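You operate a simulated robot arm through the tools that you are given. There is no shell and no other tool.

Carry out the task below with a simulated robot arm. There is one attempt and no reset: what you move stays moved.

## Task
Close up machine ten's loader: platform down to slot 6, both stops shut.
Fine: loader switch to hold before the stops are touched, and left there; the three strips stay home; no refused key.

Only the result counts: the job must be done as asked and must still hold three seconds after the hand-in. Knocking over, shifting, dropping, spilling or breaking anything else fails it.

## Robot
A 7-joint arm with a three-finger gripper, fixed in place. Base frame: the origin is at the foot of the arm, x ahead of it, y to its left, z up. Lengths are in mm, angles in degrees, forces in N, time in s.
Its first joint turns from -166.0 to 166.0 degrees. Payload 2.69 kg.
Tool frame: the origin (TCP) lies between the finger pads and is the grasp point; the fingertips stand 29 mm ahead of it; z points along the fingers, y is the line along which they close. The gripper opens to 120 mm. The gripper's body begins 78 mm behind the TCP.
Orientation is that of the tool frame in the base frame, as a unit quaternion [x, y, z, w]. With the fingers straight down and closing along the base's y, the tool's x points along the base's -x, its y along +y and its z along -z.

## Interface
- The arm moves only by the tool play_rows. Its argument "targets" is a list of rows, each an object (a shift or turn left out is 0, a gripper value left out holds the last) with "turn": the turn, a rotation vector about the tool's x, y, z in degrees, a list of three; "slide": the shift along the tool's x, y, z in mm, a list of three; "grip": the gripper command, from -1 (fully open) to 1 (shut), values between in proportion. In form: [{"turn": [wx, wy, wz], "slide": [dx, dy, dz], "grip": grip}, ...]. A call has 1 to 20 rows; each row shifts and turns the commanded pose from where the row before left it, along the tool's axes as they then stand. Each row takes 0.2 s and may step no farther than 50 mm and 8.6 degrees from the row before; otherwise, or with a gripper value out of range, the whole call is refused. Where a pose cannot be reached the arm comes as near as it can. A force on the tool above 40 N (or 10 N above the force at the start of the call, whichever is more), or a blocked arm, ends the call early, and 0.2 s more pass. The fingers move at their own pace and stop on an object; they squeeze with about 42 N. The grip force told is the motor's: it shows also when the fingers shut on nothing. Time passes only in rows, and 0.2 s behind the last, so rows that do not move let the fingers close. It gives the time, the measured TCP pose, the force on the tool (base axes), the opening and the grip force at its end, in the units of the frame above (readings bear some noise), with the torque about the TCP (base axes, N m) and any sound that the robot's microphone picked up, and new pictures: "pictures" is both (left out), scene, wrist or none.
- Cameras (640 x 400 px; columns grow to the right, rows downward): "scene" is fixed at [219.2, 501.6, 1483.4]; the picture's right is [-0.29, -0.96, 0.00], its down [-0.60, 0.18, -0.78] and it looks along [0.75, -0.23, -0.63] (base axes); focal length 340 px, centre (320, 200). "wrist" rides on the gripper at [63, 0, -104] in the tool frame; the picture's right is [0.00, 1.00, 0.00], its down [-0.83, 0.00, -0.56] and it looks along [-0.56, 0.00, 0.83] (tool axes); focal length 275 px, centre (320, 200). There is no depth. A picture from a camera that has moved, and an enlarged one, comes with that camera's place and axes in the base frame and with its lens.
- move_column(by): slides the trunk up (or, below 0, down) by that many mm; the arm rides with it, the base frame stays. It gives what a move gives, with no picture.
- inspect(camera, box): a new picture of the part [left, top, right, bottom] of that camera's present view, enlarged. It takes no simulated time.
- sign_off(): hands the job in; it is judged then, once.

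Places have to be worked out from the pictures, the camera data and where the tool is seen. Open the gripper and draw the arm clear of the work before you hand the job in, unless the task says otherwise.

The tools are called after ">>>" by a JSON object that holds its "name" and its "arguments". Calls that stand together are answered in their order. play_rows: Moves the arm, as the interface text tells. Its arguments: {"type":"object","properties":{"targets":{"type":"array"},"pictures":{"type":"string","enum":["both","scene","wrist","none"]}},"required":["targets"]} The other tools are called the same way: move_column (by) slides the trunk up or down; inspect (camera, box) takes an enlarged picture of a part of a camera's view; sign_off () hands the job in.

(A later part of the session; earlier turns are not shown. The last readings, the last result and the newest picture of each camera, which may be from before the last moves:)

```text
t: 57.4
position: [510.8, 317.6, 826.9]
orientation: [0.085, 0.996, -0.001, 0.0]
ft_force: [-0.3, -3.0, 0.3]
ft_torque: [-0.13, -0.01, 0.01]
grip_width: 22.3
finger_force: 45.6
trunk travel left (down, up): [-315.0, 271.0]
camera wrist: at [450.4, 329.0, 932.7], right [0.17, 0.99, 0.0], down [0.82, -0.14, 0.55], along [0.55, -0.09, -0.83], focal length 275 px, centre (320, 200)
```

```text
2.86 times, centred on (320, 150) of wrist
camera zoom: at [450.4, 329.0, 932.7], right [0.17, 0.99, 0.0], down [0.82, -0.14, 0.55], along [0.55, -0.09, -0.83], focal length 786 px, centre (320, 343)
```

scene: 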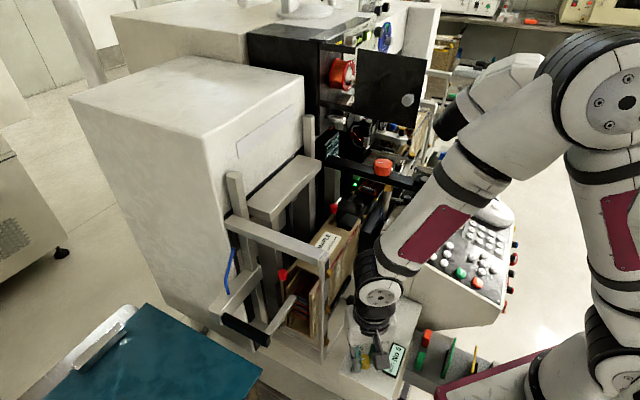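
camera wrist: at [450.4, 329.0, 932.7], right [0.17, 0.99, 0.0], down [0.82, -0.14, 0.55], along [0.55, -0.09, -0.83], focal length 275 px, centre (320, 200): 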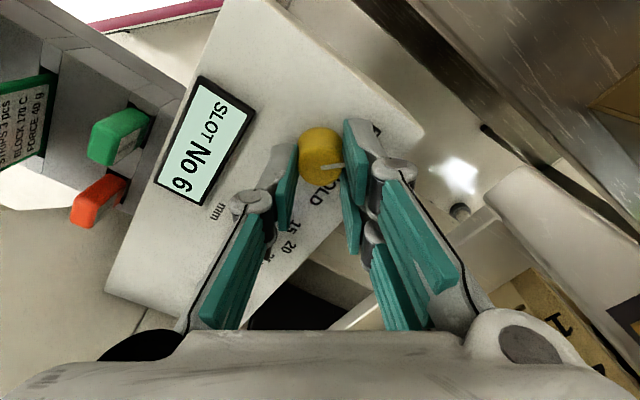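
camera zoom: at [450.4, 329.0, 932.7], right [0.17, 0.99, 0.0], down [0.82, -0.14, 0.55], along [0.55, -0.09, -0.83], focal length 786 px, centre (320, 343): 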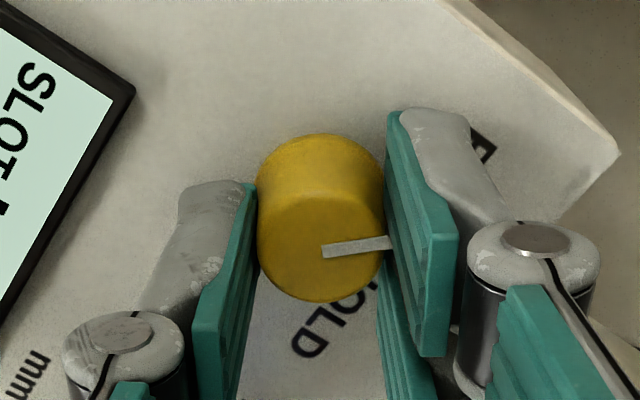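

Gripped at 22 mm. I now turn clockwise (seen from above) 64° and check.

>>> {"name": "play_rows", "arguments": {"targets": [{"turn": [0, 0, 8]}, {"turn": [0, 0, 8]}, {"turn": [0, 0, 8]}, {"turn": [0, 0, 8]}, {"turn": [0, 0, 8]}, {"turn": [0, 0, 8]}, {"turn": [0, 0, 8]}, {"turn": [0, 0, 8]}]}}

>>> {"name": "inspect", "arguments": {"camera": "wrist", "box": [220, 80, 420, 220]}}

```text
t: 59.0
position: [510.5, 315.2, 828.0]
orientation: [0.534, 0.845, -0.006, -0.002]
ft_force: [-17.9, -1.3, 31.2]
ft_torque: [0.06, 0.78, 0.04]
grip_width: 22.3
finger_force: 45.0
trunk travel left (down, up): [-315.0, 271.0]
stopped in row 7: the force on the tool passed its limit at 52 N (the readings are from after the stop); the commanded pose is now the measured one
camera wrist: at [484.4, 373.9, 932.4], right [0.9, 0.43, -0.01], down [0.37, -0.74, 0.56], along [0.23, -0.51, -0.83], focal length 275 px, centre (320, 200)
```

scene: 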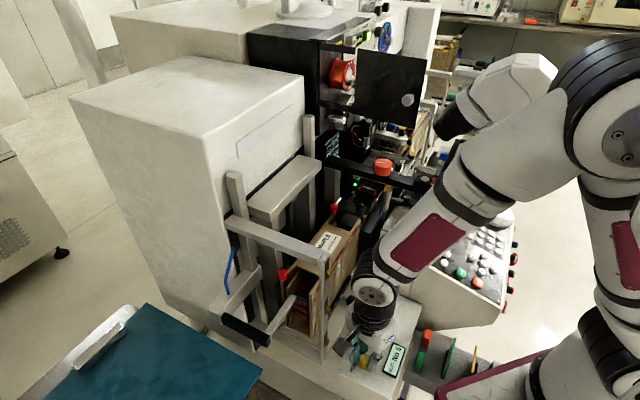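
wrist: 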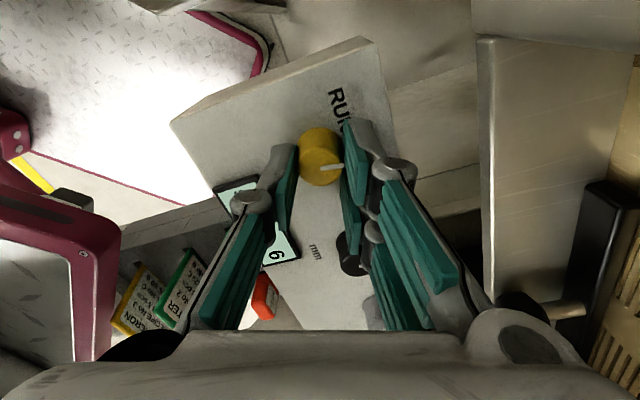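

```text
2.86 times, centred on (320, 150) of wrist
camera zoom: at [484.4, 373.9, 932.4], right [0.9, 0.43, -0.01], down [0.37, -0.74, 0.56], along [0.23, -0.51, -0.83], focal length 786 px, centre (320, 343)
```

zoom: 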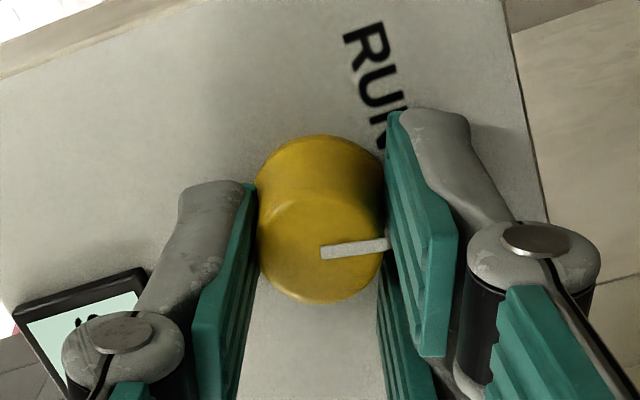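

The knob followed ~55° before off-axis force built up. I release, so the force drops and the switch can settle, and look.

>>> {"name": "play_rows", "arguments": {"targets": [{"grip": 0.3}, {"grip": 0}, {"grip": 0}]}}

>>> {"name": "inspect", "arguments": {"camera": "wrist", "box": [220, 80, 420, 220]}}

>>> {"name": "inspect", "arguments": {"camera": "scene", "box": [320, 310, 420, 390]}}

```text
t: 59.8
position: [512.3, 316.0, 826.2]
orientation: [0.534, 0.845, -0.005, -0.002]
ft_force: [0.4, 0.4, 0.5]
ft_torque: [0.01, 0.02, -0.02]
grip_width: 59.9
finger_force: 0.0
trunk travel left (down, up): [-315.0, 271.0]
camera wrist: at [486.1, 373.9, 931.0], right [0.9, 0.43, -0.01], down [0.37, -0.74, 0.56], along [0.23, -0.51, -0.83], focal length 275 px, centre (320, 200)
```

scene: 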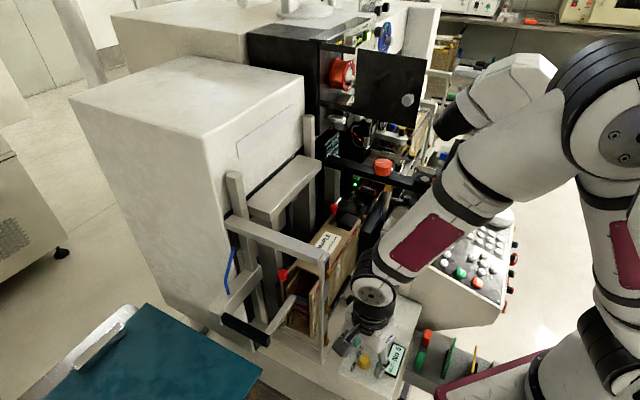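
wrist: 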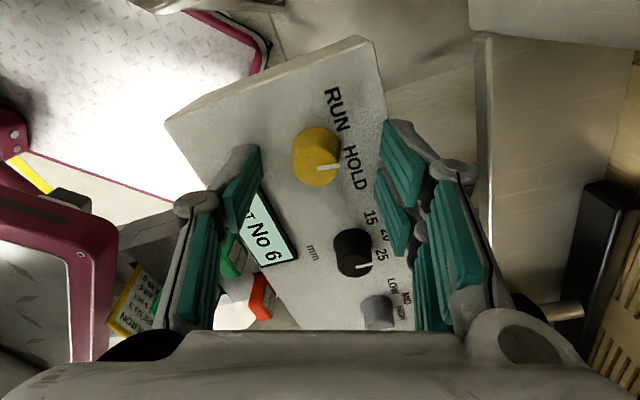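

```text
2.86 times, centred on (320, 150) of wrist
camera zoom: at [486.1, 373.9, 931.0], right [0.9, 0.43, -0.01], down [0.37, -0.74, 0.56], along [0.23, -0.51, -0.83], focal length 786 px, centre (320, 343)
```

zoom: 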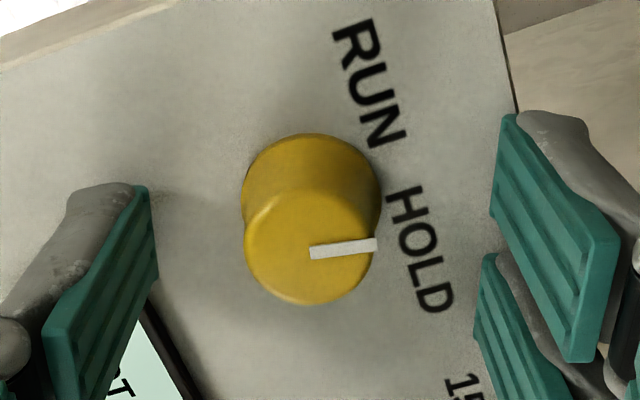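

```text
5.00 times, centred on (370, 350) of scene
camera zoom: at [219.2, 501.6, 1483.4], right [-0.29, -0.96, 0.0], down [-0.6, 0.18, -0.78], along [0.75, -0.23, -0.63], focal length 1703 px, centre (70, -550)
```

zoom: 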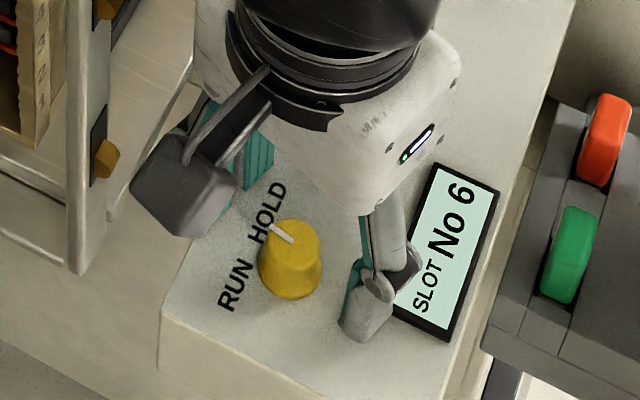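

The pointer sits only ~10° past centre, so HOLD needs ~33° more. I re-grip here and turn on, this time compensating so the turn is about the knob's own axis.

>>> {"name": "play_rows", "arguments": {"targets": [{"slide": [0, -1.3, -1]}, {"grip": 0.4}, {"grip": 1}, {"grip": 1}, {"grip": 1}], "pictures": "none"}}

>>> {"name": "play_rows", "arguments": {"targets": [{"turn": [0, 0, 8.4], "slide": [0.05, -0.67, 0]}, {"turn": [0, 0, 8.4], "slide": [0.05, -0.67, 0]}], "pictures": "none"}}

```text
t: 61.0
position: [512.0, 312.3, 827.2]
orientation: [0.536, 0.844, -0.007, -0.002]
ft_force: [-1.6, -9.2, -9.3]
ft_torque: [-0.53, -0.08, 0.04]
grip_width: 22.6
finger_force: 45.3
trunk travel left (down, up): [-315.0, 271.0]
```

```text
t: 61.4
position: [512.7, 310.6, 826.4]
orientation: [0.573, 0.819, -0.011, -0.005]
ft_force: [-24.2, 8.6, 22.4]
ft_torque: [0.63, 1.09, 0.14]
grip_width: 22.5
finger_force: 45.4
trunk travel left (down, up): [-315.0, 271.0]
stopped in row 1: the force on the tool passed its limit at 55 N (the readings are from after the stop); the commanded pose is now the measured one
```

Forces again rose quickly. I look at the current grip to see what is resisting.

>>> {"name": "inspect", "arguments": {"camera": "wrist", "box": [220, 80, 420, 220]}}

>>> {"name": "inspect", "arguments": {"camera": "scene", "box": [310, 270, 420, 390]}}

>>> {"name": "inspect", "arguments": {"camera": "wrist", "box": [100, 20, 540, 330]}}

```text
2.86 times, centred on (320, 150) of wrist
camera zoom: at [492.2, 373.1, 930.5], right [0.94, 0.35, -0.02], down [0.3, -0.77, 0.56], along [0.18, -0.53, -0.83], focal length 786 px, centre (320, 343)
```

zoom: 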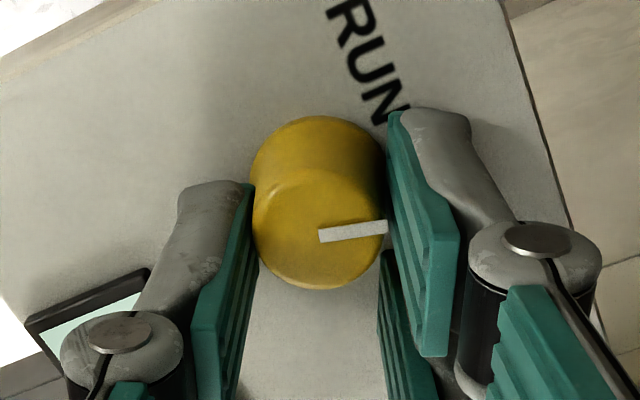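

```text
3.33 times, centred on (365, 330) of scene
camera zoom: at [219.2, 501.6, 1483.4], right [-0.29, -0.96, 0.0], down [-0.6, 0.18, -0.78], along [0.75, -0.23, -0.63], focal length 1135 px, centre (170, -233)
```

zoom: 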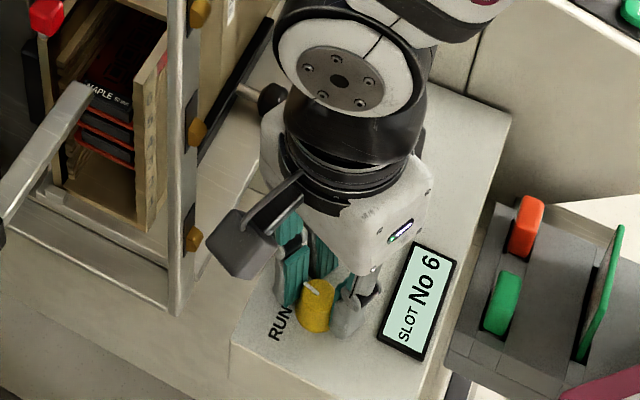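

```text
1.29 times, centred on (320, 175) of wrist
camera zoom: at [492.2, 373.1, 930.5], right [0.94, 0.35, -0.02], down [0.3, -0.77, 0.56], along [0.18, -0.53, -0.83], focal length 355 px, centre (320, 232)
```

zoom: 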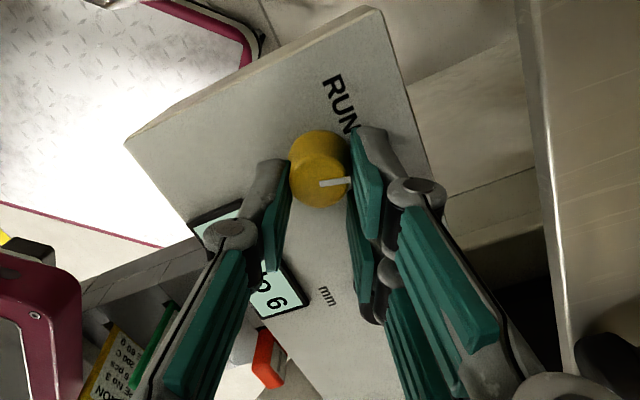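

The hand seems to get into trouble around this yaw. I release, lift, rotate the hand back 65° to where turning was free, and re-centre for a second bite.

>>> {"name": "play_rows", "arguments": {"targets": [{"grip": 0.3}, {"grip": 0}, {"slide": [0, 0, -25]}, {"turn": [0, 0, -8.1]}, {"turn": [0, 0, -8.1]}, {"turn": [0, 0, -8.1]}, {"turn": [0, 0, -8.1]}, {"turn": [0, 0, -8.1]}, {"turn": [0, 0, -8.1]}, {"turn": [0, 0, -8.1]}, {"turn": [0, 0, -8.1]}]}}

>>> {"name": "inspect", "arguments": {"camera": "wrist", "box": [220, 80, 420, 220]}}

```text
t: 63.8
position: [514.1, 311.8, 849.6]
orientation: [0.043, 0.999, -0.006, -0.009]
ft_force: [0.1, -0.1, -0.1]
ft_torque: [-0.02, 0.01, 0.0]
grip_width: 60.0
finger_force: 0.1
trunk travel left (down, up): [-315.0, 271.0]
camera wrist: at [453.4, 319.0, 955.8], right [0.08, 1.0, -0.01], down [0.84, -0.06, 0.54], along [0.54, -0.06, -0.84], focal length 275 px, centre (320, 200)
```

scene: 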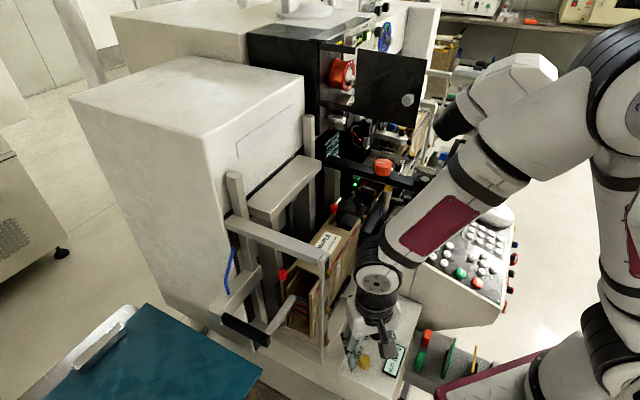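
wrist: 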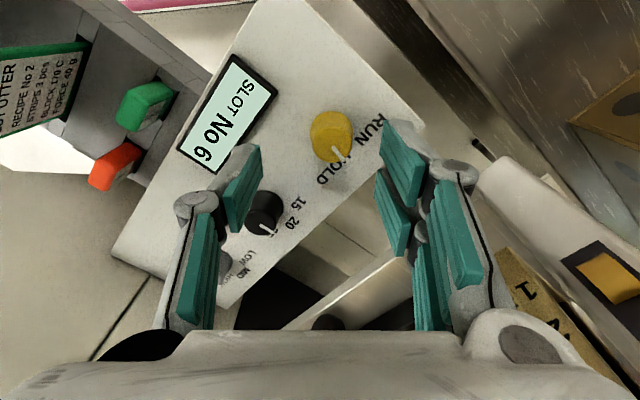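

```text
2.86 times, centred on (320, 150) of wrist
camera zoom: at [453.4, 319.0, 955.8], right [0.08, 1.0, -0.01], down [0.84, -0.06, 0.54], along [0.54, -0.06, -0.84], focal length 786 px, centre (320, 343)
```

zoom: 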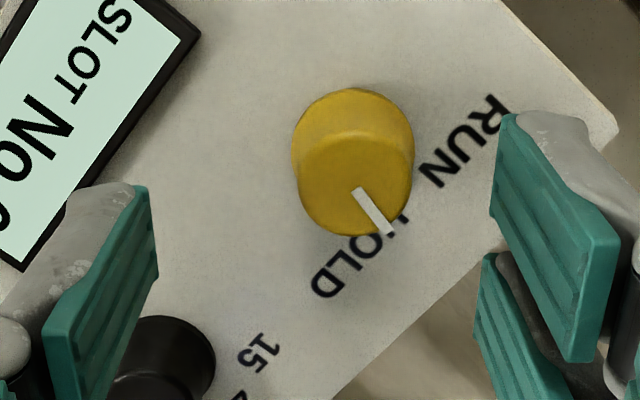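

The pointer is at ~35° azimuth; HOLD is at ~0°. I level the tool, centre on the knob, lower and grip.

>>> {"name": "play_rows", "arguments": {"targets": [{"turn": [-0.72, -1.0, 0], "slide": [0, 6.5, 0]}, {"slide": [0, 0, 12]}, {"slide": [0, 0, 11]}], "pictures": "none"}}

>>> {"name": "inspect", "arguments": {"camera": "wrist", "box": [220, 80, 420, 220]}}

```text
t: 64.5
position: [515.1, 319.0, 828.0]
orientation: [0.044, 0.999, 0.001, 0.0]
ft_force: [-1.0, -0.5, 0.7]
ft_torque: [-0.01, -0.02, 0.02]
grip_width: 59.9
finger_force: 0.1
trunk travel left (down, up): [-315.0, 271.0]
```

```text
2.86 times, centred on (320, 150) of wrist
camera zoom: at [452.0, 324.4, 931.8], right [0.08, 1.0, 0.0], down [0.83, -0.07, 0.56], along [0.56, -0.05, -0.83], focal length 786 px, centre (320, 343)
```

zoom: 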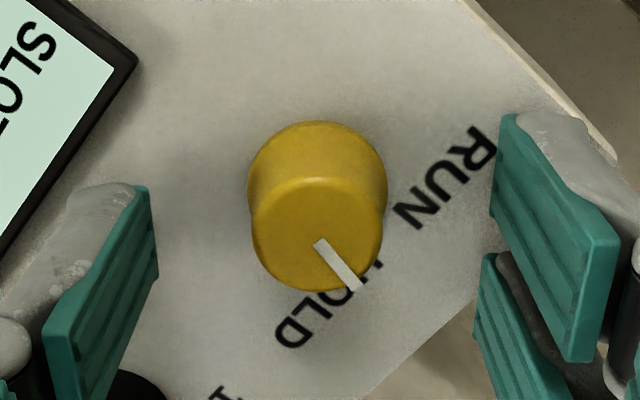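

>>> {"name": "play_rows", "arguments": {"targets": [{"slide": [2.5, -0.5, 0]}, {"grip": 0.4}, {"grip": 1}, {"grip": 1}, {"grip": 1}], "pictures": "none"}}

>>> {"name": "play_rows", "arguments": {"targets": [{"turn": [0, 0, 8.5]}, {"turn": [0, 0, 8.5]}], "pictures": "none"}}

```text
t: 65.8
position: [512.6, 318.1, 827.5]
orientation: [0.043, 0.999, -0.002, 0.001]
ft_force: [-0.5, 1.4, 0.2]
ft_torque: [0.04, -0.09, -0.01]
grip_width: 22.1
finger_force: 45.0
trunk travel left (down, up): [-315.0, 271.0]
```

```text
t: 66.3
position: [513.2, 316.8, 826.8]
orientation: [0.191, 0.982, 0.0, 0.0]
ft_force: [-0.9, -5.9, 11.2]
ft_torque: [-0.26, 0.12, 0.03]
grip_width: 22.1
finger_force: 45.1
trunk travel left (down, up): [-315.0, 271.0]
```

>>> {"name": "play_rows", "arguments": {"targets": [{"turn": [0, 0, 6], "slide": [0, 0, -0.6]}, {"turn": [0, 0, 6]}, {"turn": [0, 0, 5]}], "pictures": "wrist"}}

>>> {"name": "inspect", "arguments": {"camera": "wrist", "box": [220, 80, 420, 220]}}

```text
t: 67.0
position: [512.2, 317.1, 826.7]
orientation: [0.295, 0.956, -0.004, -0.003]
ft_force: [-19.8, 3.9, 26.2]
ft_torque: [0.48, 1.39, 0.02]
grip_width: 22.1
finger_force: 45.0
trunk travel left (down, up): [-315.0, 271.0]
stopped in row 3: the force on the tool passed its limit at 44 N (the readings are from after the stop); the commanded pose is now the measured one
camera wrist: at [460.6, 352.9, 931.7], right [0.56, 0.83, -0.01], down [0.69, -0.46, 0.55], along [0.46, -0.32, -0.83], focal length 275 px, centre (320, 200)
```

wrist: 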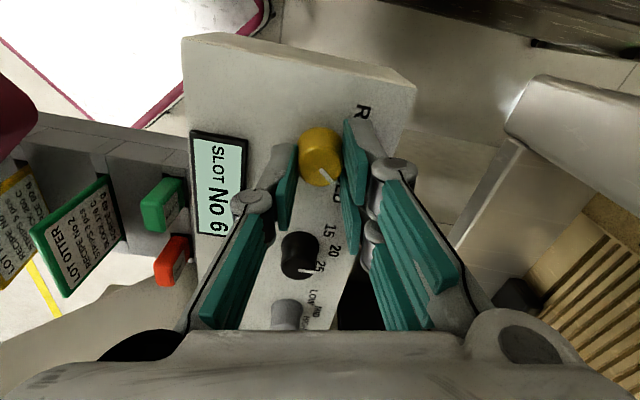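

```text
2.86 times, centred on (320, 150) of wrist
camera zoom: at [460.6, 352.9, 931.7], right [0.56, 0.83, -0.01], down [0.69, -0.46, 0.55], along [0.46, -0.32, -0.83], focal length 786 px, centre (320, 343)
```

zoom: 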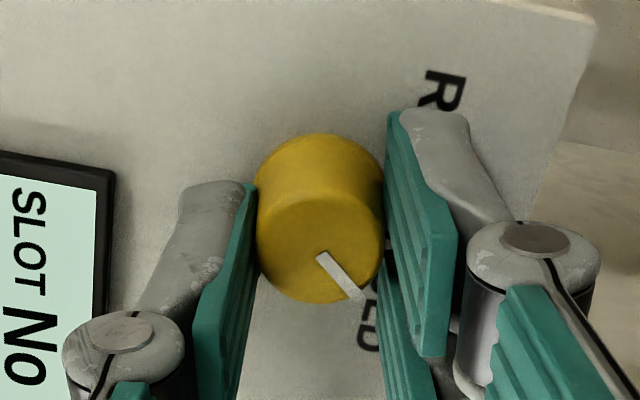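

The pointer is now at ~11°. I release again and look.

>>> {"name": "play_rows", "arguments": {"targets": [{"grip": 0.3}, {"grip": 0}, {"grip": 0}], "pictures": "none"}}

>>> {"name": "inspect", "arguments": {"camera": "wrist", "box": [220, 60, 420, 220]}}

>>> {"name": "inspect", "arguments": {"camera": "scene", "box": [320, 310, 420, 390]}}

```text
t: 67.8
position: [513.6, 315.5, 826.0]
orientation: [0.294, 0.956, -0.003, -0.002]
ft_force: [1.3, -0.2, 0.9]
ft_torque: [-0.06, 0.0, 0.03]
grip_width: 59.7
finger_force: 0.1
trunk travel left (down, up): [-315.0, 271.0]
```

```text
2.50 times, centred on (320, 140) of wrist
camera zoom: at [462.5, 352.5, 930.6], right [0.56, 0.83, -0.01], down [0.69, -0.46, 0.56], along [0.46, -0.32, -0.83], focal length 688 px, centre (320, 350)
```

zoom: 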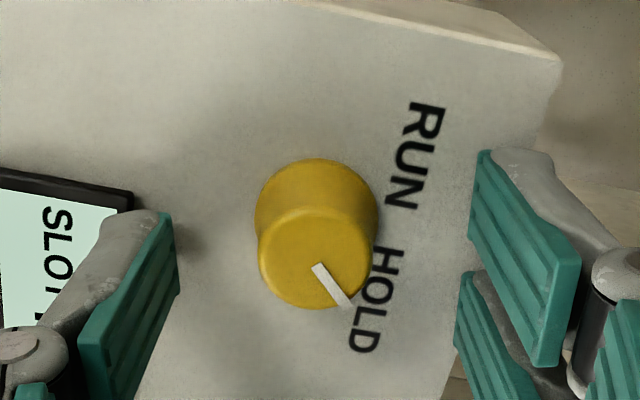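

```text
5.00 times, centred on (370, 350) of scene
camera zoom: at [219.2, 501.6, 1483.4], right [-0.29, -0.96, 0.0], down [-0.6, 0.18, -0.78], along [0.75, -0.23, -0.63], focal length 1703 px, centre (70, -550)
```

zoom: 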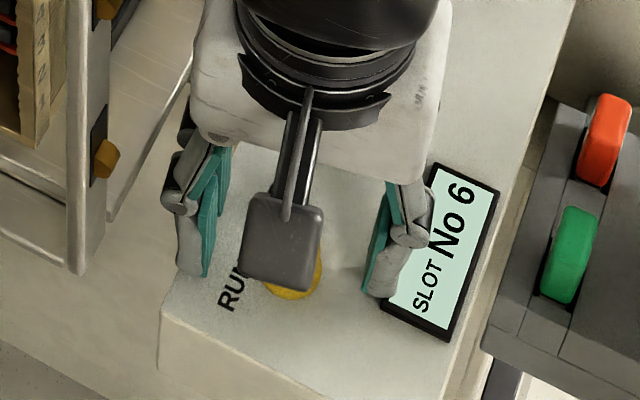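

About 7° remain to HOLD. I re-centre, grip once more and finish the turn with ~9°.

>>> {"name": "play_rows", "arguments": {"targets": [{"slide": [2.5, -0.9, -1]}, {"grip": 0.4}, {"grip": 1}, {"grip": 1}, {"grip": 1}, {"turn": [0, 0, 5]}, {"turn": [0, 0, 4]}], "pictures": "none"}}

>>> {"name": "inspect", "arguments": {"camera": "wrist", "box": [220, 60, 420, 220]}}

```text
t: 69.3
position: [514.9, 312.9, 825.3]
orientation: [0.363, 0.932, -0.007, -0.004]
ft_force: [-24.7, 11.5, 15.5]
ft_torque: [0.94, 1.4, 0.24]
grip_width: 22.6
finger_force: 44.6
trunk travel left (down, up): [-315.0, 271.0]
stopped in row 7: the force on the tool passed its limit at 43 N (the readings are from after the stop); the commanded pose is now the measured one
```

```text
2.50 times, centred on (320, 140) of wrist
camera zoom: at [469.8, 357.4, 930.2], right [0.67, 0.74, -0.02], down [0.62, -0.55, 0.55], along [0.4, -0.38, -0.83], focal length 688 px, centre (320, 350)
```

zoom: 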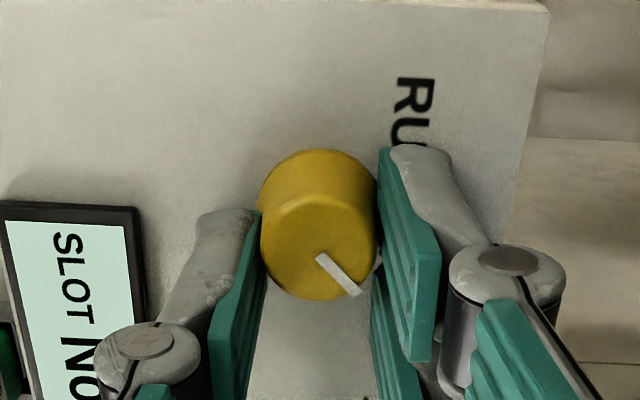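

The knob now resists (it turned only ~3° while the hand turned 8°), so it has reached its end stop at HOLD. I release, rise clear and verify.

>>> {"name": "play_rows", "arguments": {"targets": [{"grip": 0.3}, {"grip": 0}, {"grip": 0}, {"slide": [0, 0, -30]}, {"slide": [0, 0, -40]}, {"slide": [0, 0, -45]}, {"slide": [0, 0, -45]}]}}

>>> {"name": "inspect", "arguments": {"camera": "wrist", "box": [220, 60, 420, 200]}}

>>> {"name": "inspect", "arguments": {"camera": "scene", "box": [320, 290, 420, 390]}}

```text
t: 70.9
position: [517.6, 313.8, 983.9]
orientation: [0.36, 0.933, -0.008, -0.002]
ft_force: [0.3, 0.7, -0.3]
ft_torque: [-0.03, 0.05, 0.0]
grip_width: 59.9
finger_force: 0.0
trunk travel left (down, up): [-315.0, 271.0]
camera wrist: at [471.8, 358.5, 1088.6], right [0.67, 0.74, -0.02], down [0.62, -0.55, 0.56], along [0.4, -0.38, -0.83], focal length 275 px, centre (320, 200)
```

scene: 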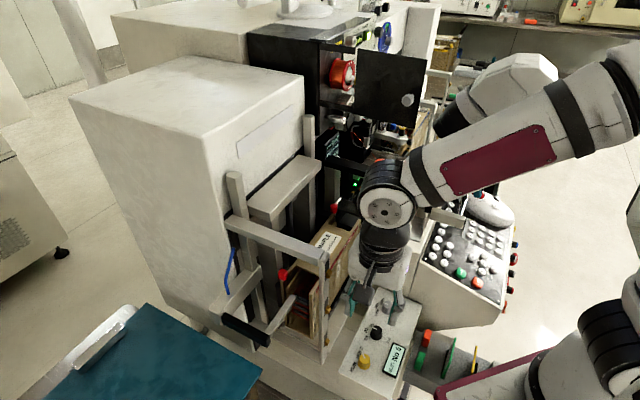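
wrist: 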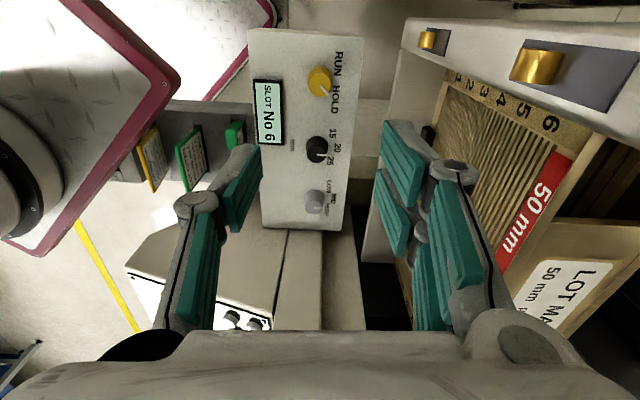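

```text
2.86 times, centred on (320, 130) of wrist
camera zoom: at [471.8, 358.5, 1088.6], right [0.67, 0.74, -0.02], down [0.62, -0.55, 0.56], along [0.4, -0.38, -0.83], focal length 786 px, centre (320, 400)
```

zoom: 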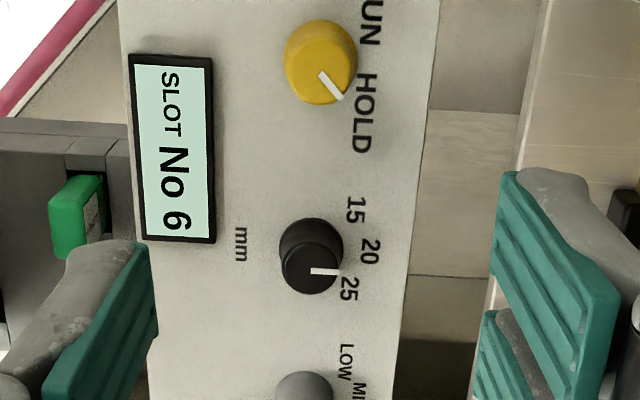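

```text
4.00 times, centred on (370, 340) of scene
camera zoom: at [219.2, 501.6, 1483.4], right [-0.29, -0.96, 0.0], down [-0.6, 0.18, -0.78], along [0.75, -0.23, -0.63], focal length 1362 px, centre (120, -360)
```

zoom: 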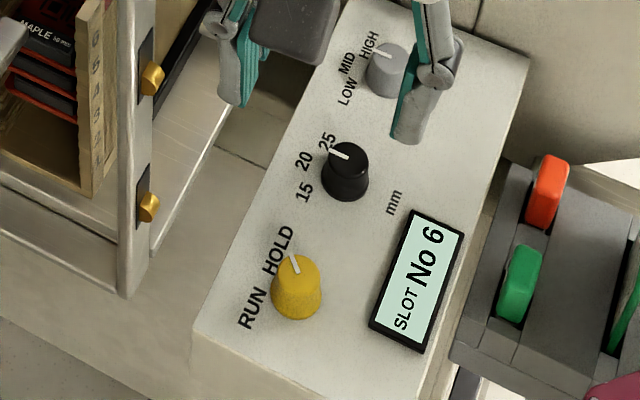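

HOLD is set (pointer ~45° to the HOLD side; slot still 6; other knobs unchanged). Now I rise and return to the view along the magazine from the pusher end to study the stops.

>>> {"name": "play_rows", "arguments": {"targets": [{"slide": [0, 0, -45]}, {"slide": [0, 0, -45]}, {"slide": [0, 0, -45]}, {"slide": [0, 0, -45]}, {"slide": [0, 0, -15]}, {"slide": [19.3, 25.5, 0]}, {"slide": [19.3, 25.5, 0]}, {"slide": [19.3, 25.5, 0]}, {"slide": [19.3, 25.5, 0]}, {"slide": [19.3, 25.5, 0]}, {"slide": [19.3, 25.5, 0]}]}}

>>> {"name": "inspect", "arguments": {"camera": "wrist", "box": [250, 110, 390, 220]}}

>>> {"name": "inspect", "arguments": {"camera": "wrist", "box": [260, 220, 380, 340]}}

```text
t: 73.3
position: [538.0, 507.8, 1177.9]
orientation: [0.362, 0.932, -0.007, -0.003]
ft_force: [-0.4, -0.7, -0.1]
ft_torque: [0.07, -0.03, 0.0]
grip_width: 60.2
finger_force: 0.0
trunk travel left (down, up): [-315.0, 271.0]
camera wrist: at [492.0, 552.7, 1282.3], right [0.67, 0.74, -0.01], down [0.62, -0.55, 0.56], along [0.41, -0.38, -0.83], focal length 275 px, centre (320, 200)
```

scene: 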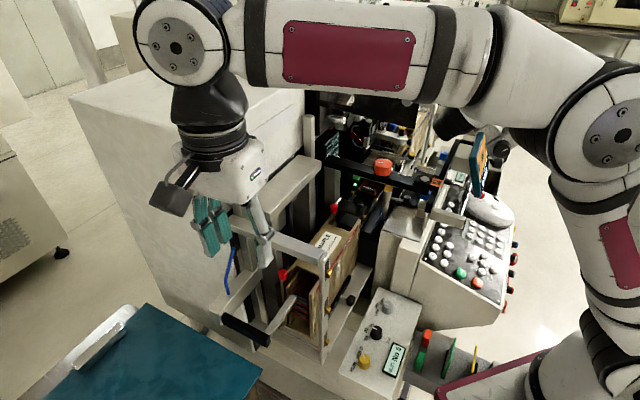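
wrist: 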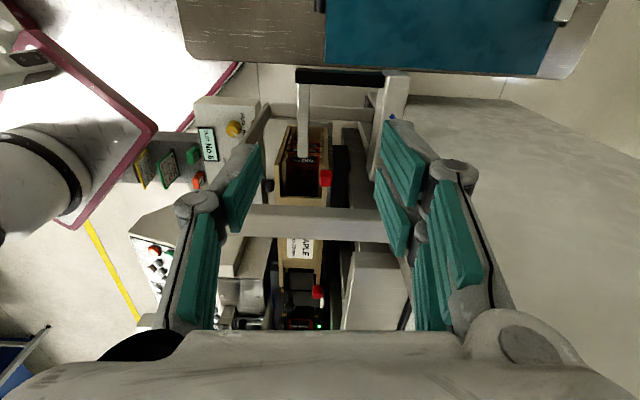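

```text
3.64 times, centred on (320, 165) of wrist
camera zoom: at [492.0, 552.7, 1282.3], right [0.67, 0.74, -0.01], down [0.62, -0.55, 0.56], along [0.41, -0.38, -0.83], focal length 1001 px, centre (320, 327)
```

zoom: 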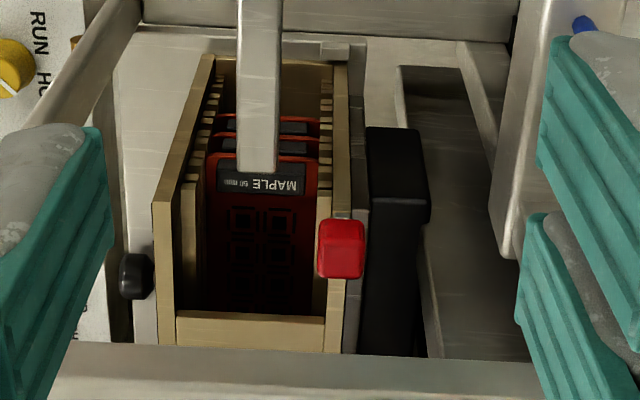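

```text
3.33 times, centred on (320, 280) of wrist
camera zoom: at [492.0, 552.7, 1282.3], right [0.67, 0.74, -0.01], down [0.62, -0.55, 0.56], along [0.41, -0.38, -0.83], focal length 918 px, centre (320, -67)
```

zoom: 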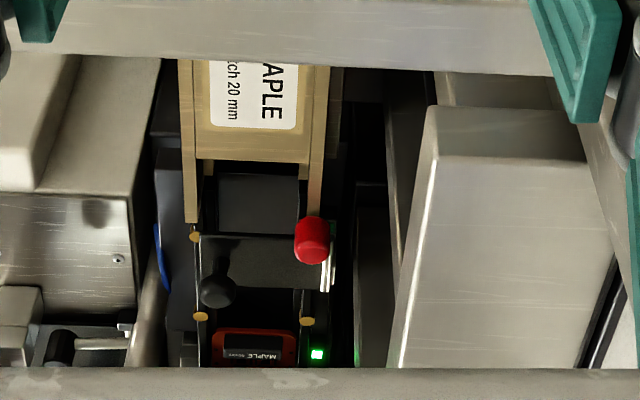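

>>> {"name": "inspect", "arguments": {"camera": "scene", "box": [265, 260, 305, 290]}}

>>> {"name": "inspect", "arguments": {"camera": "wrist", "box": [300, 160, 350, 195]}}

>>> {"name": "inspect", "arguments": {"camera": "wrist", "box": [295, 275, 345, 310]}}

>>> {"name": "inspect", "arguments": {"camera": "scene", "box": [320, 195, 360, 225]}}

>>> {"name": "inspect", "arguments": {"camera": "scene", "box": [435, 38, 465, 62]}}

```text
13.33 times, centred on (285, 275) of scene
camera zoom: at [219.2, 501.6, 1483.4], right [-0.29, -0.96, 0.0], down [-0.6, 0.18, -0.78], along [0.75, -0.23, -0.63], focal length 4540 px, centre (787, -800)
```

zoom: 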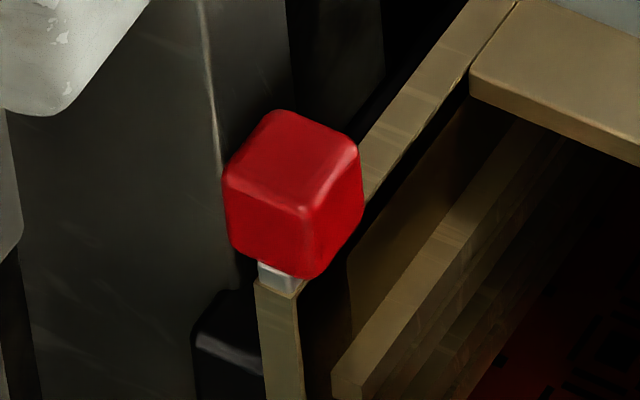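

```text
11.43 times, centred on (325, 178) of wrist
camera zoom: at [492.0, 552.7, 1282.3], right [0.67, 0.74, -0.01], down [0.62, -0.55, 0.56], along [0.41, -0.38, -0.83], focal length 3146 px, centre (263, 457)
```

zoom: 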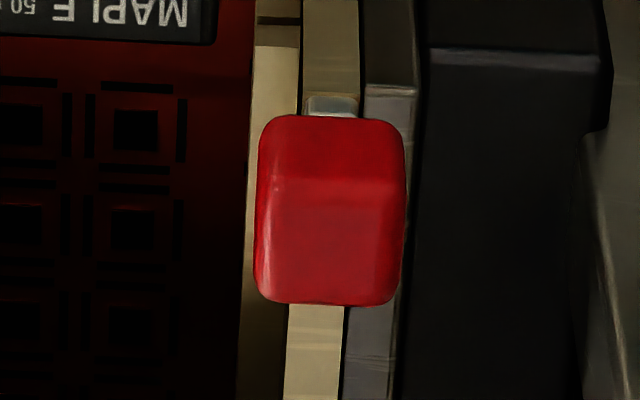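

```text
11.43 times, centred on (320, 292) of wrist
camera zoom: at [492.0, 552.7, 1282.3], right [0.67, 0.74, -0.01], down [0.62, -0.55, 0.56], along [0.41, -0.38, -0.83], focal length 3146 px, centre (320, -857)
```

zoom: 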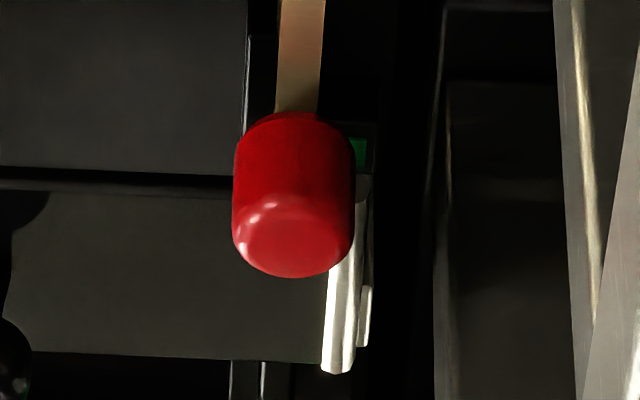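

```text
13.33 times, centred on (340, 210) of scene
camera zoom: at [219.2, 501.6, 1483.4], right [-0.29, -0.96, 0.0], down [-0.6, 0.18, -0.78], along [0.75, -0.23, -0.63], focal length 4540 px, centre (53, 67)
```

zoom: 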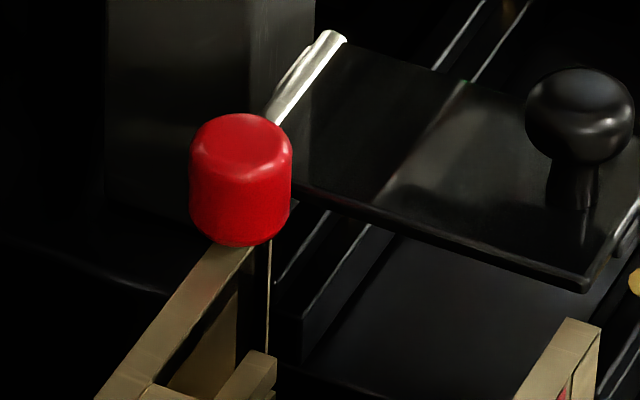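

```text
16.00 times, centred on (450, 50) of scene
camera zoom: at [219.2, 501.6, 1483.4], right [-0.29, -0.96, 0.0], down [-0.6, 0.18, -0.78], along [0.75, -0.23, -0.63], focal length 5448 px, centre (-1760, 2600)
```

zoom: 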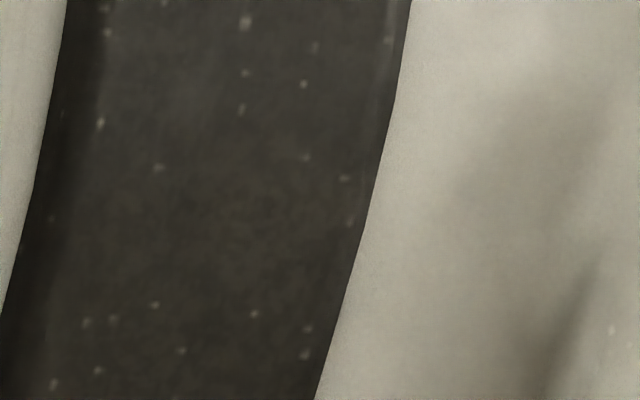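

Cap A is a cube on a short metal stub at the end of the far wall; cap B is a cylinder. I need a closer look at how they move, so I lower and tilt the camera to look under the frame bar at cap A.

>>> {"name": "play_rows", "arguments": {"targets": [{"turn": [0, -7.5, 0], "slide": [0, 0, 25]}, {"turn": [0, -7.5, 0], "slide": [0, 0, 25]}, {"turn": [0, -7.5, 0], "slide": [0, 0, 20]}, {"turn": [0, -7.5, 0], "slide": [10, 0, 15]}]}}

>>> {"name": "inspect", "arguments": {"camera": "wrist", "box": [270, 60, 410, 180]}}

```text
t: 74.5
position: [568.2, 492.0, 1077.9]
orientation: [0.368, 0.891, -0.118, 0.24]
ft_force: [-0.3, 0.8, 0.0]
ft_torque: [-0.05, -0.04, 0.05]
grip_width: 60.0
finger_force: 0.1
trunk travel left (down, up): [-315.0, 271.0]
stopped in row 4: the arm was blocked; the commanded pose is now the measured one
camera wrist: at [493.5, 570.2, 1135.5], right [0.71, 0.7, -0.04], down [0.33, -0.28, 0.9], along [0.63, -0.65, -0.43], focal length 275 px, centre (320, 200)
```

scene: 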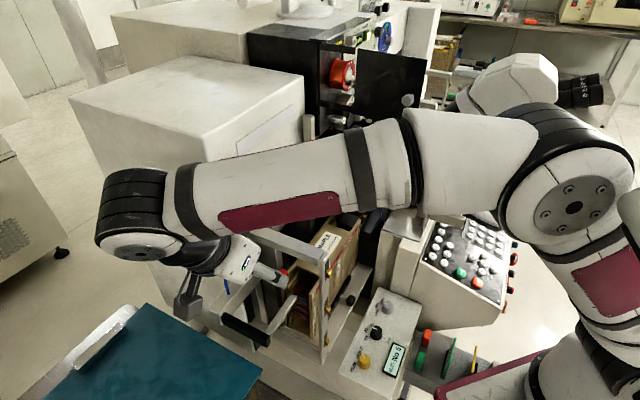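
wrist: 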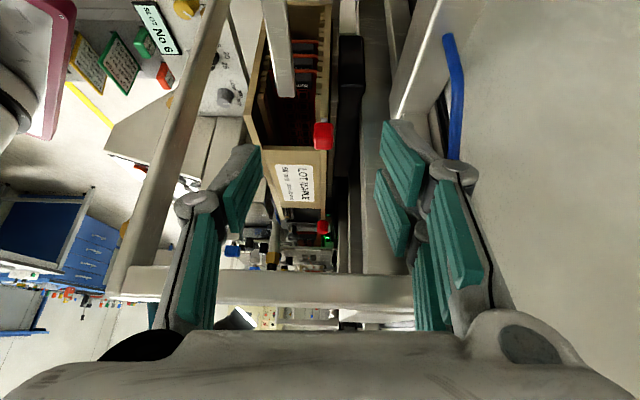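

```text
3.33 times, centred on (340, 120) of wrist
camera zoom: at [493.5, 570.2, 1135.5], right [0.71, 0.7, -0.04], down [0.33, -0.28, 0.9], along [0.63, -0.65, -0.43], focal length 918 px, centre (253, 467)
```

zoom: 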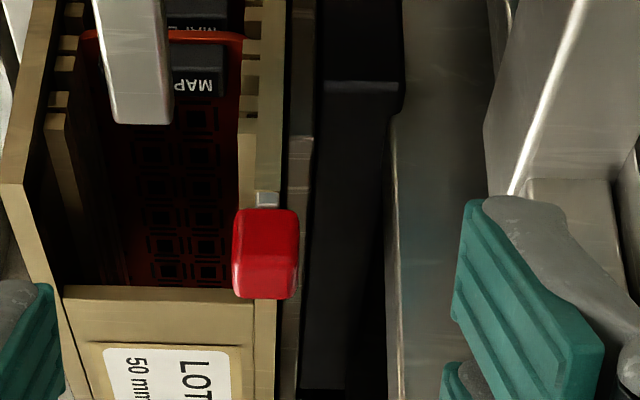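

The arm reports being blocked (probably forearm against the tall frame). I raise straight up to free it and check nothing moved.

>>> {"name": "play_rows", "arguments": {"targets": [{"slide": [-10, 0, -17.3]}, {"slide": [-15, 0, -26]}, {"slide": [-15, 0, -26]}]}}

>>> {"name": "inspect", "arguments": {"camera": "scene", "box": [200, 150, 380, 290]}}

>>> {"name": "inspect", "arguments": {"camera": "wrist", "box": [280, 80, 380, 160]}}

```text
t: 75.3
position: [570.9, 494.7, 1157.8]
orientation: [0.369, 0.891, -0.118, 0.238]
ft_force: [0.6, -0.5, 0.0]
ft_torque: [-0.01, 0.05, -0.01]
grip_width: 59.9
finger_force: 0.0
trunk travel left (down, up): [-315.0, 271.0]
camera wrist: at [496.3, 572.7, 1215.5], right [0.71, 0.7, -0.04], down [0.33, -0.28, 0.9], along [0.62, -0.65, -0.43], focal length 275 px, centre (320, 200)
```

scene: 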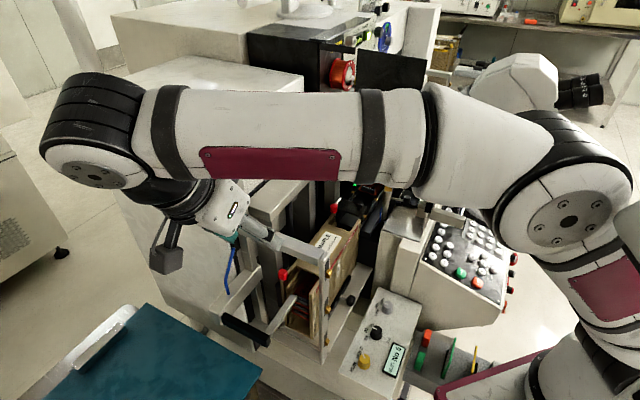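
wrist: 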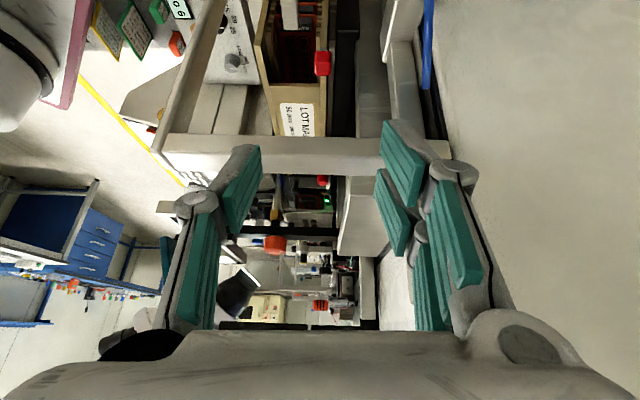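

```text
2.86 times, centred on (290, 220) of scene
camera zoom: at [219.2, 501.6, 1483.4], right [-0.29, -0.96, 0.0], down [-0.6, 0.18, -0.78], along [0.75, -0.23, -0.63], focal length 973 px, centre (406, 143)
```

zoom: 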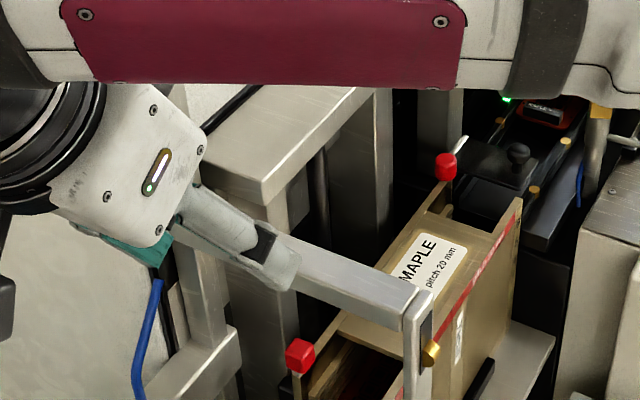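

```text
5.00 times, centred on (330, 120) of wrist
camera zoom: at [496.3, 572.7, 1215.5], right [0.71, 0.7, -0.04], down [0.33, -0.28, 0.9], along [0.62, -0.65, -0.43], focal length 1376 px, centre (270, 600)
```

zoom: 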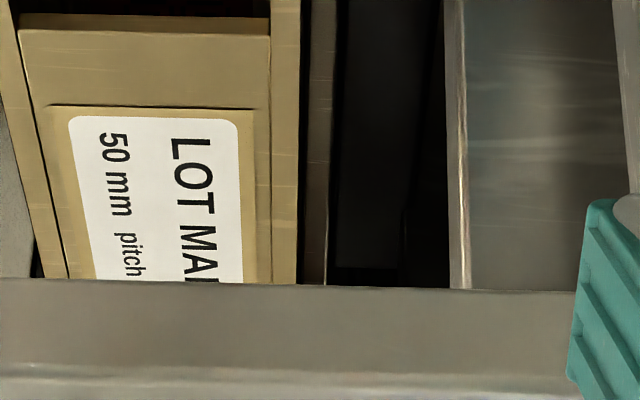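

>>> {"name": "inspect", "arguments": {"camera": "scene", "box": [425, 28, 475, 75]}}

>>> {"name": "inspect", "arguments": {"camera": "scene", "box": [440, 28, 470, 52]}}

>>> {"name": "inspect", "arguments": {"camera": "scene", "box": [325, 195, 355, 215]}}

```text
8.51 times, centred on (450, 52) of scene
camera zoom: at [219.2, 501.6, 1483.4], right [-0.29, -0.96, 0.0], down [-0.6, 0.18, -0.78], along [0.75, -0.23, -0.63], focal length 2898 px, centre (-786, 1464)
```

zoom: 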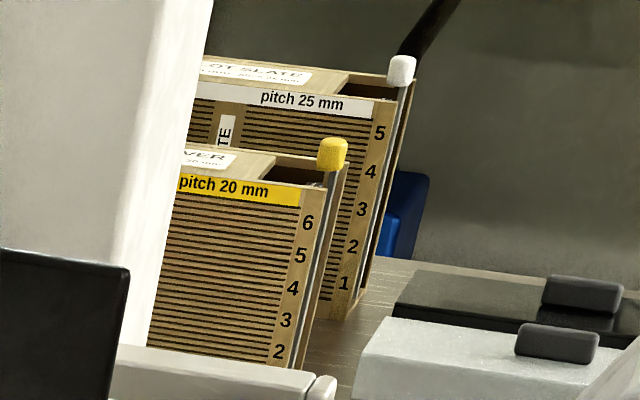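

```text
16.00 times, centred on (455, 40) of scene
camera zoom: at [219.2, 501.6, 1483.4], right [-0.29, -0.96, 0.0], down [-0.6, 0.18, -0.78], along [0.75, -0.23, -0.63], focal length 5448 px, centre (-1840, 2760)
```

zoom: 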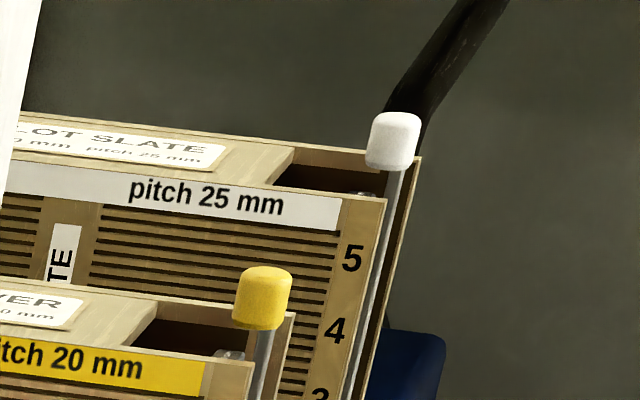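

```text
16.00 times, centred on (340, 205) of scene
camera zoom: at [219.2, 501.6, 1483.4], right [-0.29, -0.96, 0.0], down [-0.6, 0.18, -0.78], along [0.75, -0.23, -0.63], focal length 5448 px, centre (0, 120)
```

zoom: 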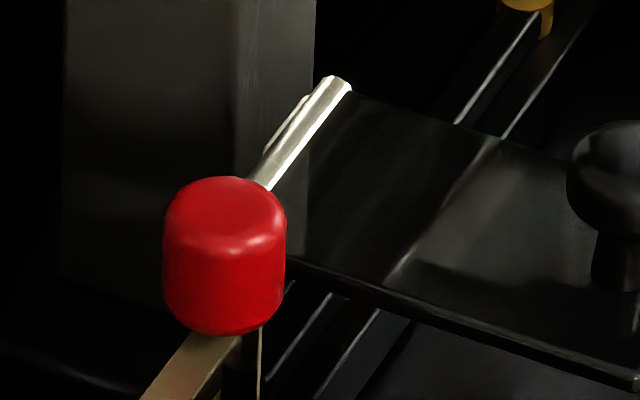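

Both bench magazines (closed) show a cap-topped rod standing mid-opening, while here the caps are parked at the far wall. I raise, straighten and re-yaw the tool so I can approach cap A from the operator side without hitting the post or frame bar; gripper closed.

>>> {"name": "play_rows", "arguments": {"targets": [{"slide": [-20, 0, -34], "grip": 1}, {"slide": [-20, 0, -34]}, {"turn": [0, 7.5, 0]}, {"turn": [0, 7.5, 0]}, {"turn": [0, 7.5, 0]}, {"turn": [0, 7.5, 0]}, {"turn": [0, 0, -8.5]}, {"turn": [0, 0, -8.5]}, {"turn": [0, 0, -8.5]}, {"turn": [0, 0, -8.5]}, {"turn": [0, 0, -8.5]}, {"turn": [0, 0, -8.5]}, {"turn": [0, 0, -8.5]}]}}

>>> {"name": "inspect", "arguments": {"camera": "scene", "box": [200, 150, 380, 290]}}

```text
t: 78.1
position: [564.3, 498.2, 1207.2]
orientation: [-0.128, 0.992, -0.016, -0.008]
ft_force: [0.9, -0.4, -0.1]
ft_torque: [0.01, 0.02, -0.03]
grip_width: 0.0
finger_force: 29.1
out of reach, approached as far as the arm can: row 2
trunk travel left (down, up): [-315.0, 271.0]
camera wrist: at [505.0, 485.4, 1313.6], right [-0.26, 0.97, -0.03], down [0.81, 0.23, 0.54], along [0.53, 0.12, -0.84], focal length 275 px, centre (320, 200)
```

scene: 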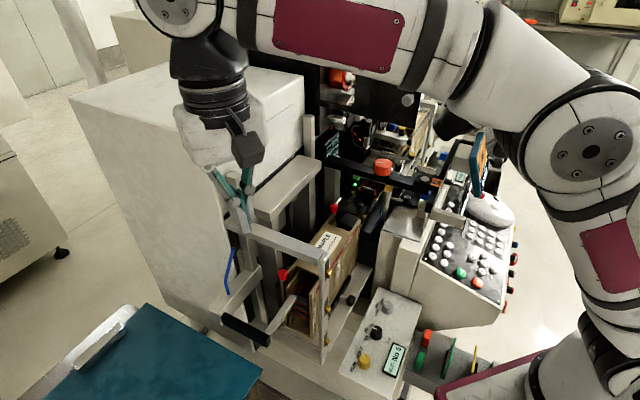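
wrist: 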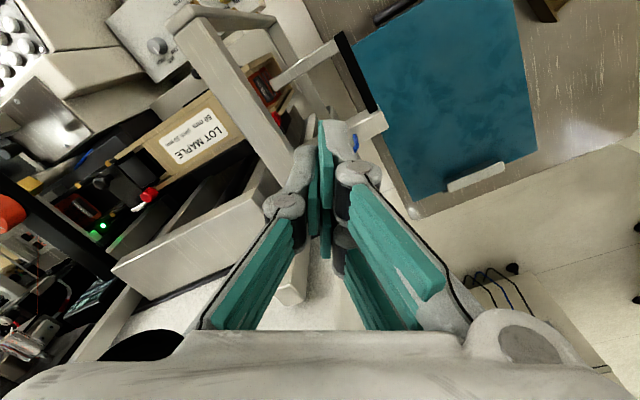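

```text
2.86 times, centred on (290, 220) of scene
camera zoom: at [219.2, 501.6, 1483.4], right [-0.29, -0.96, 0.0], down [-0.6, 0.18, -0.78], along [0.75, -0.23, -0.63], focal length 973 px, centre (406, 143)
```

zoom: 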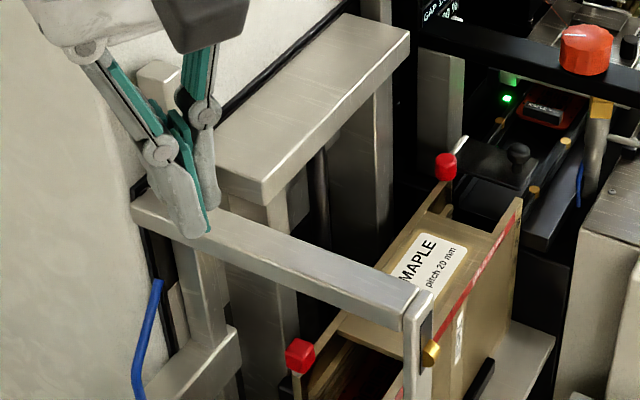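

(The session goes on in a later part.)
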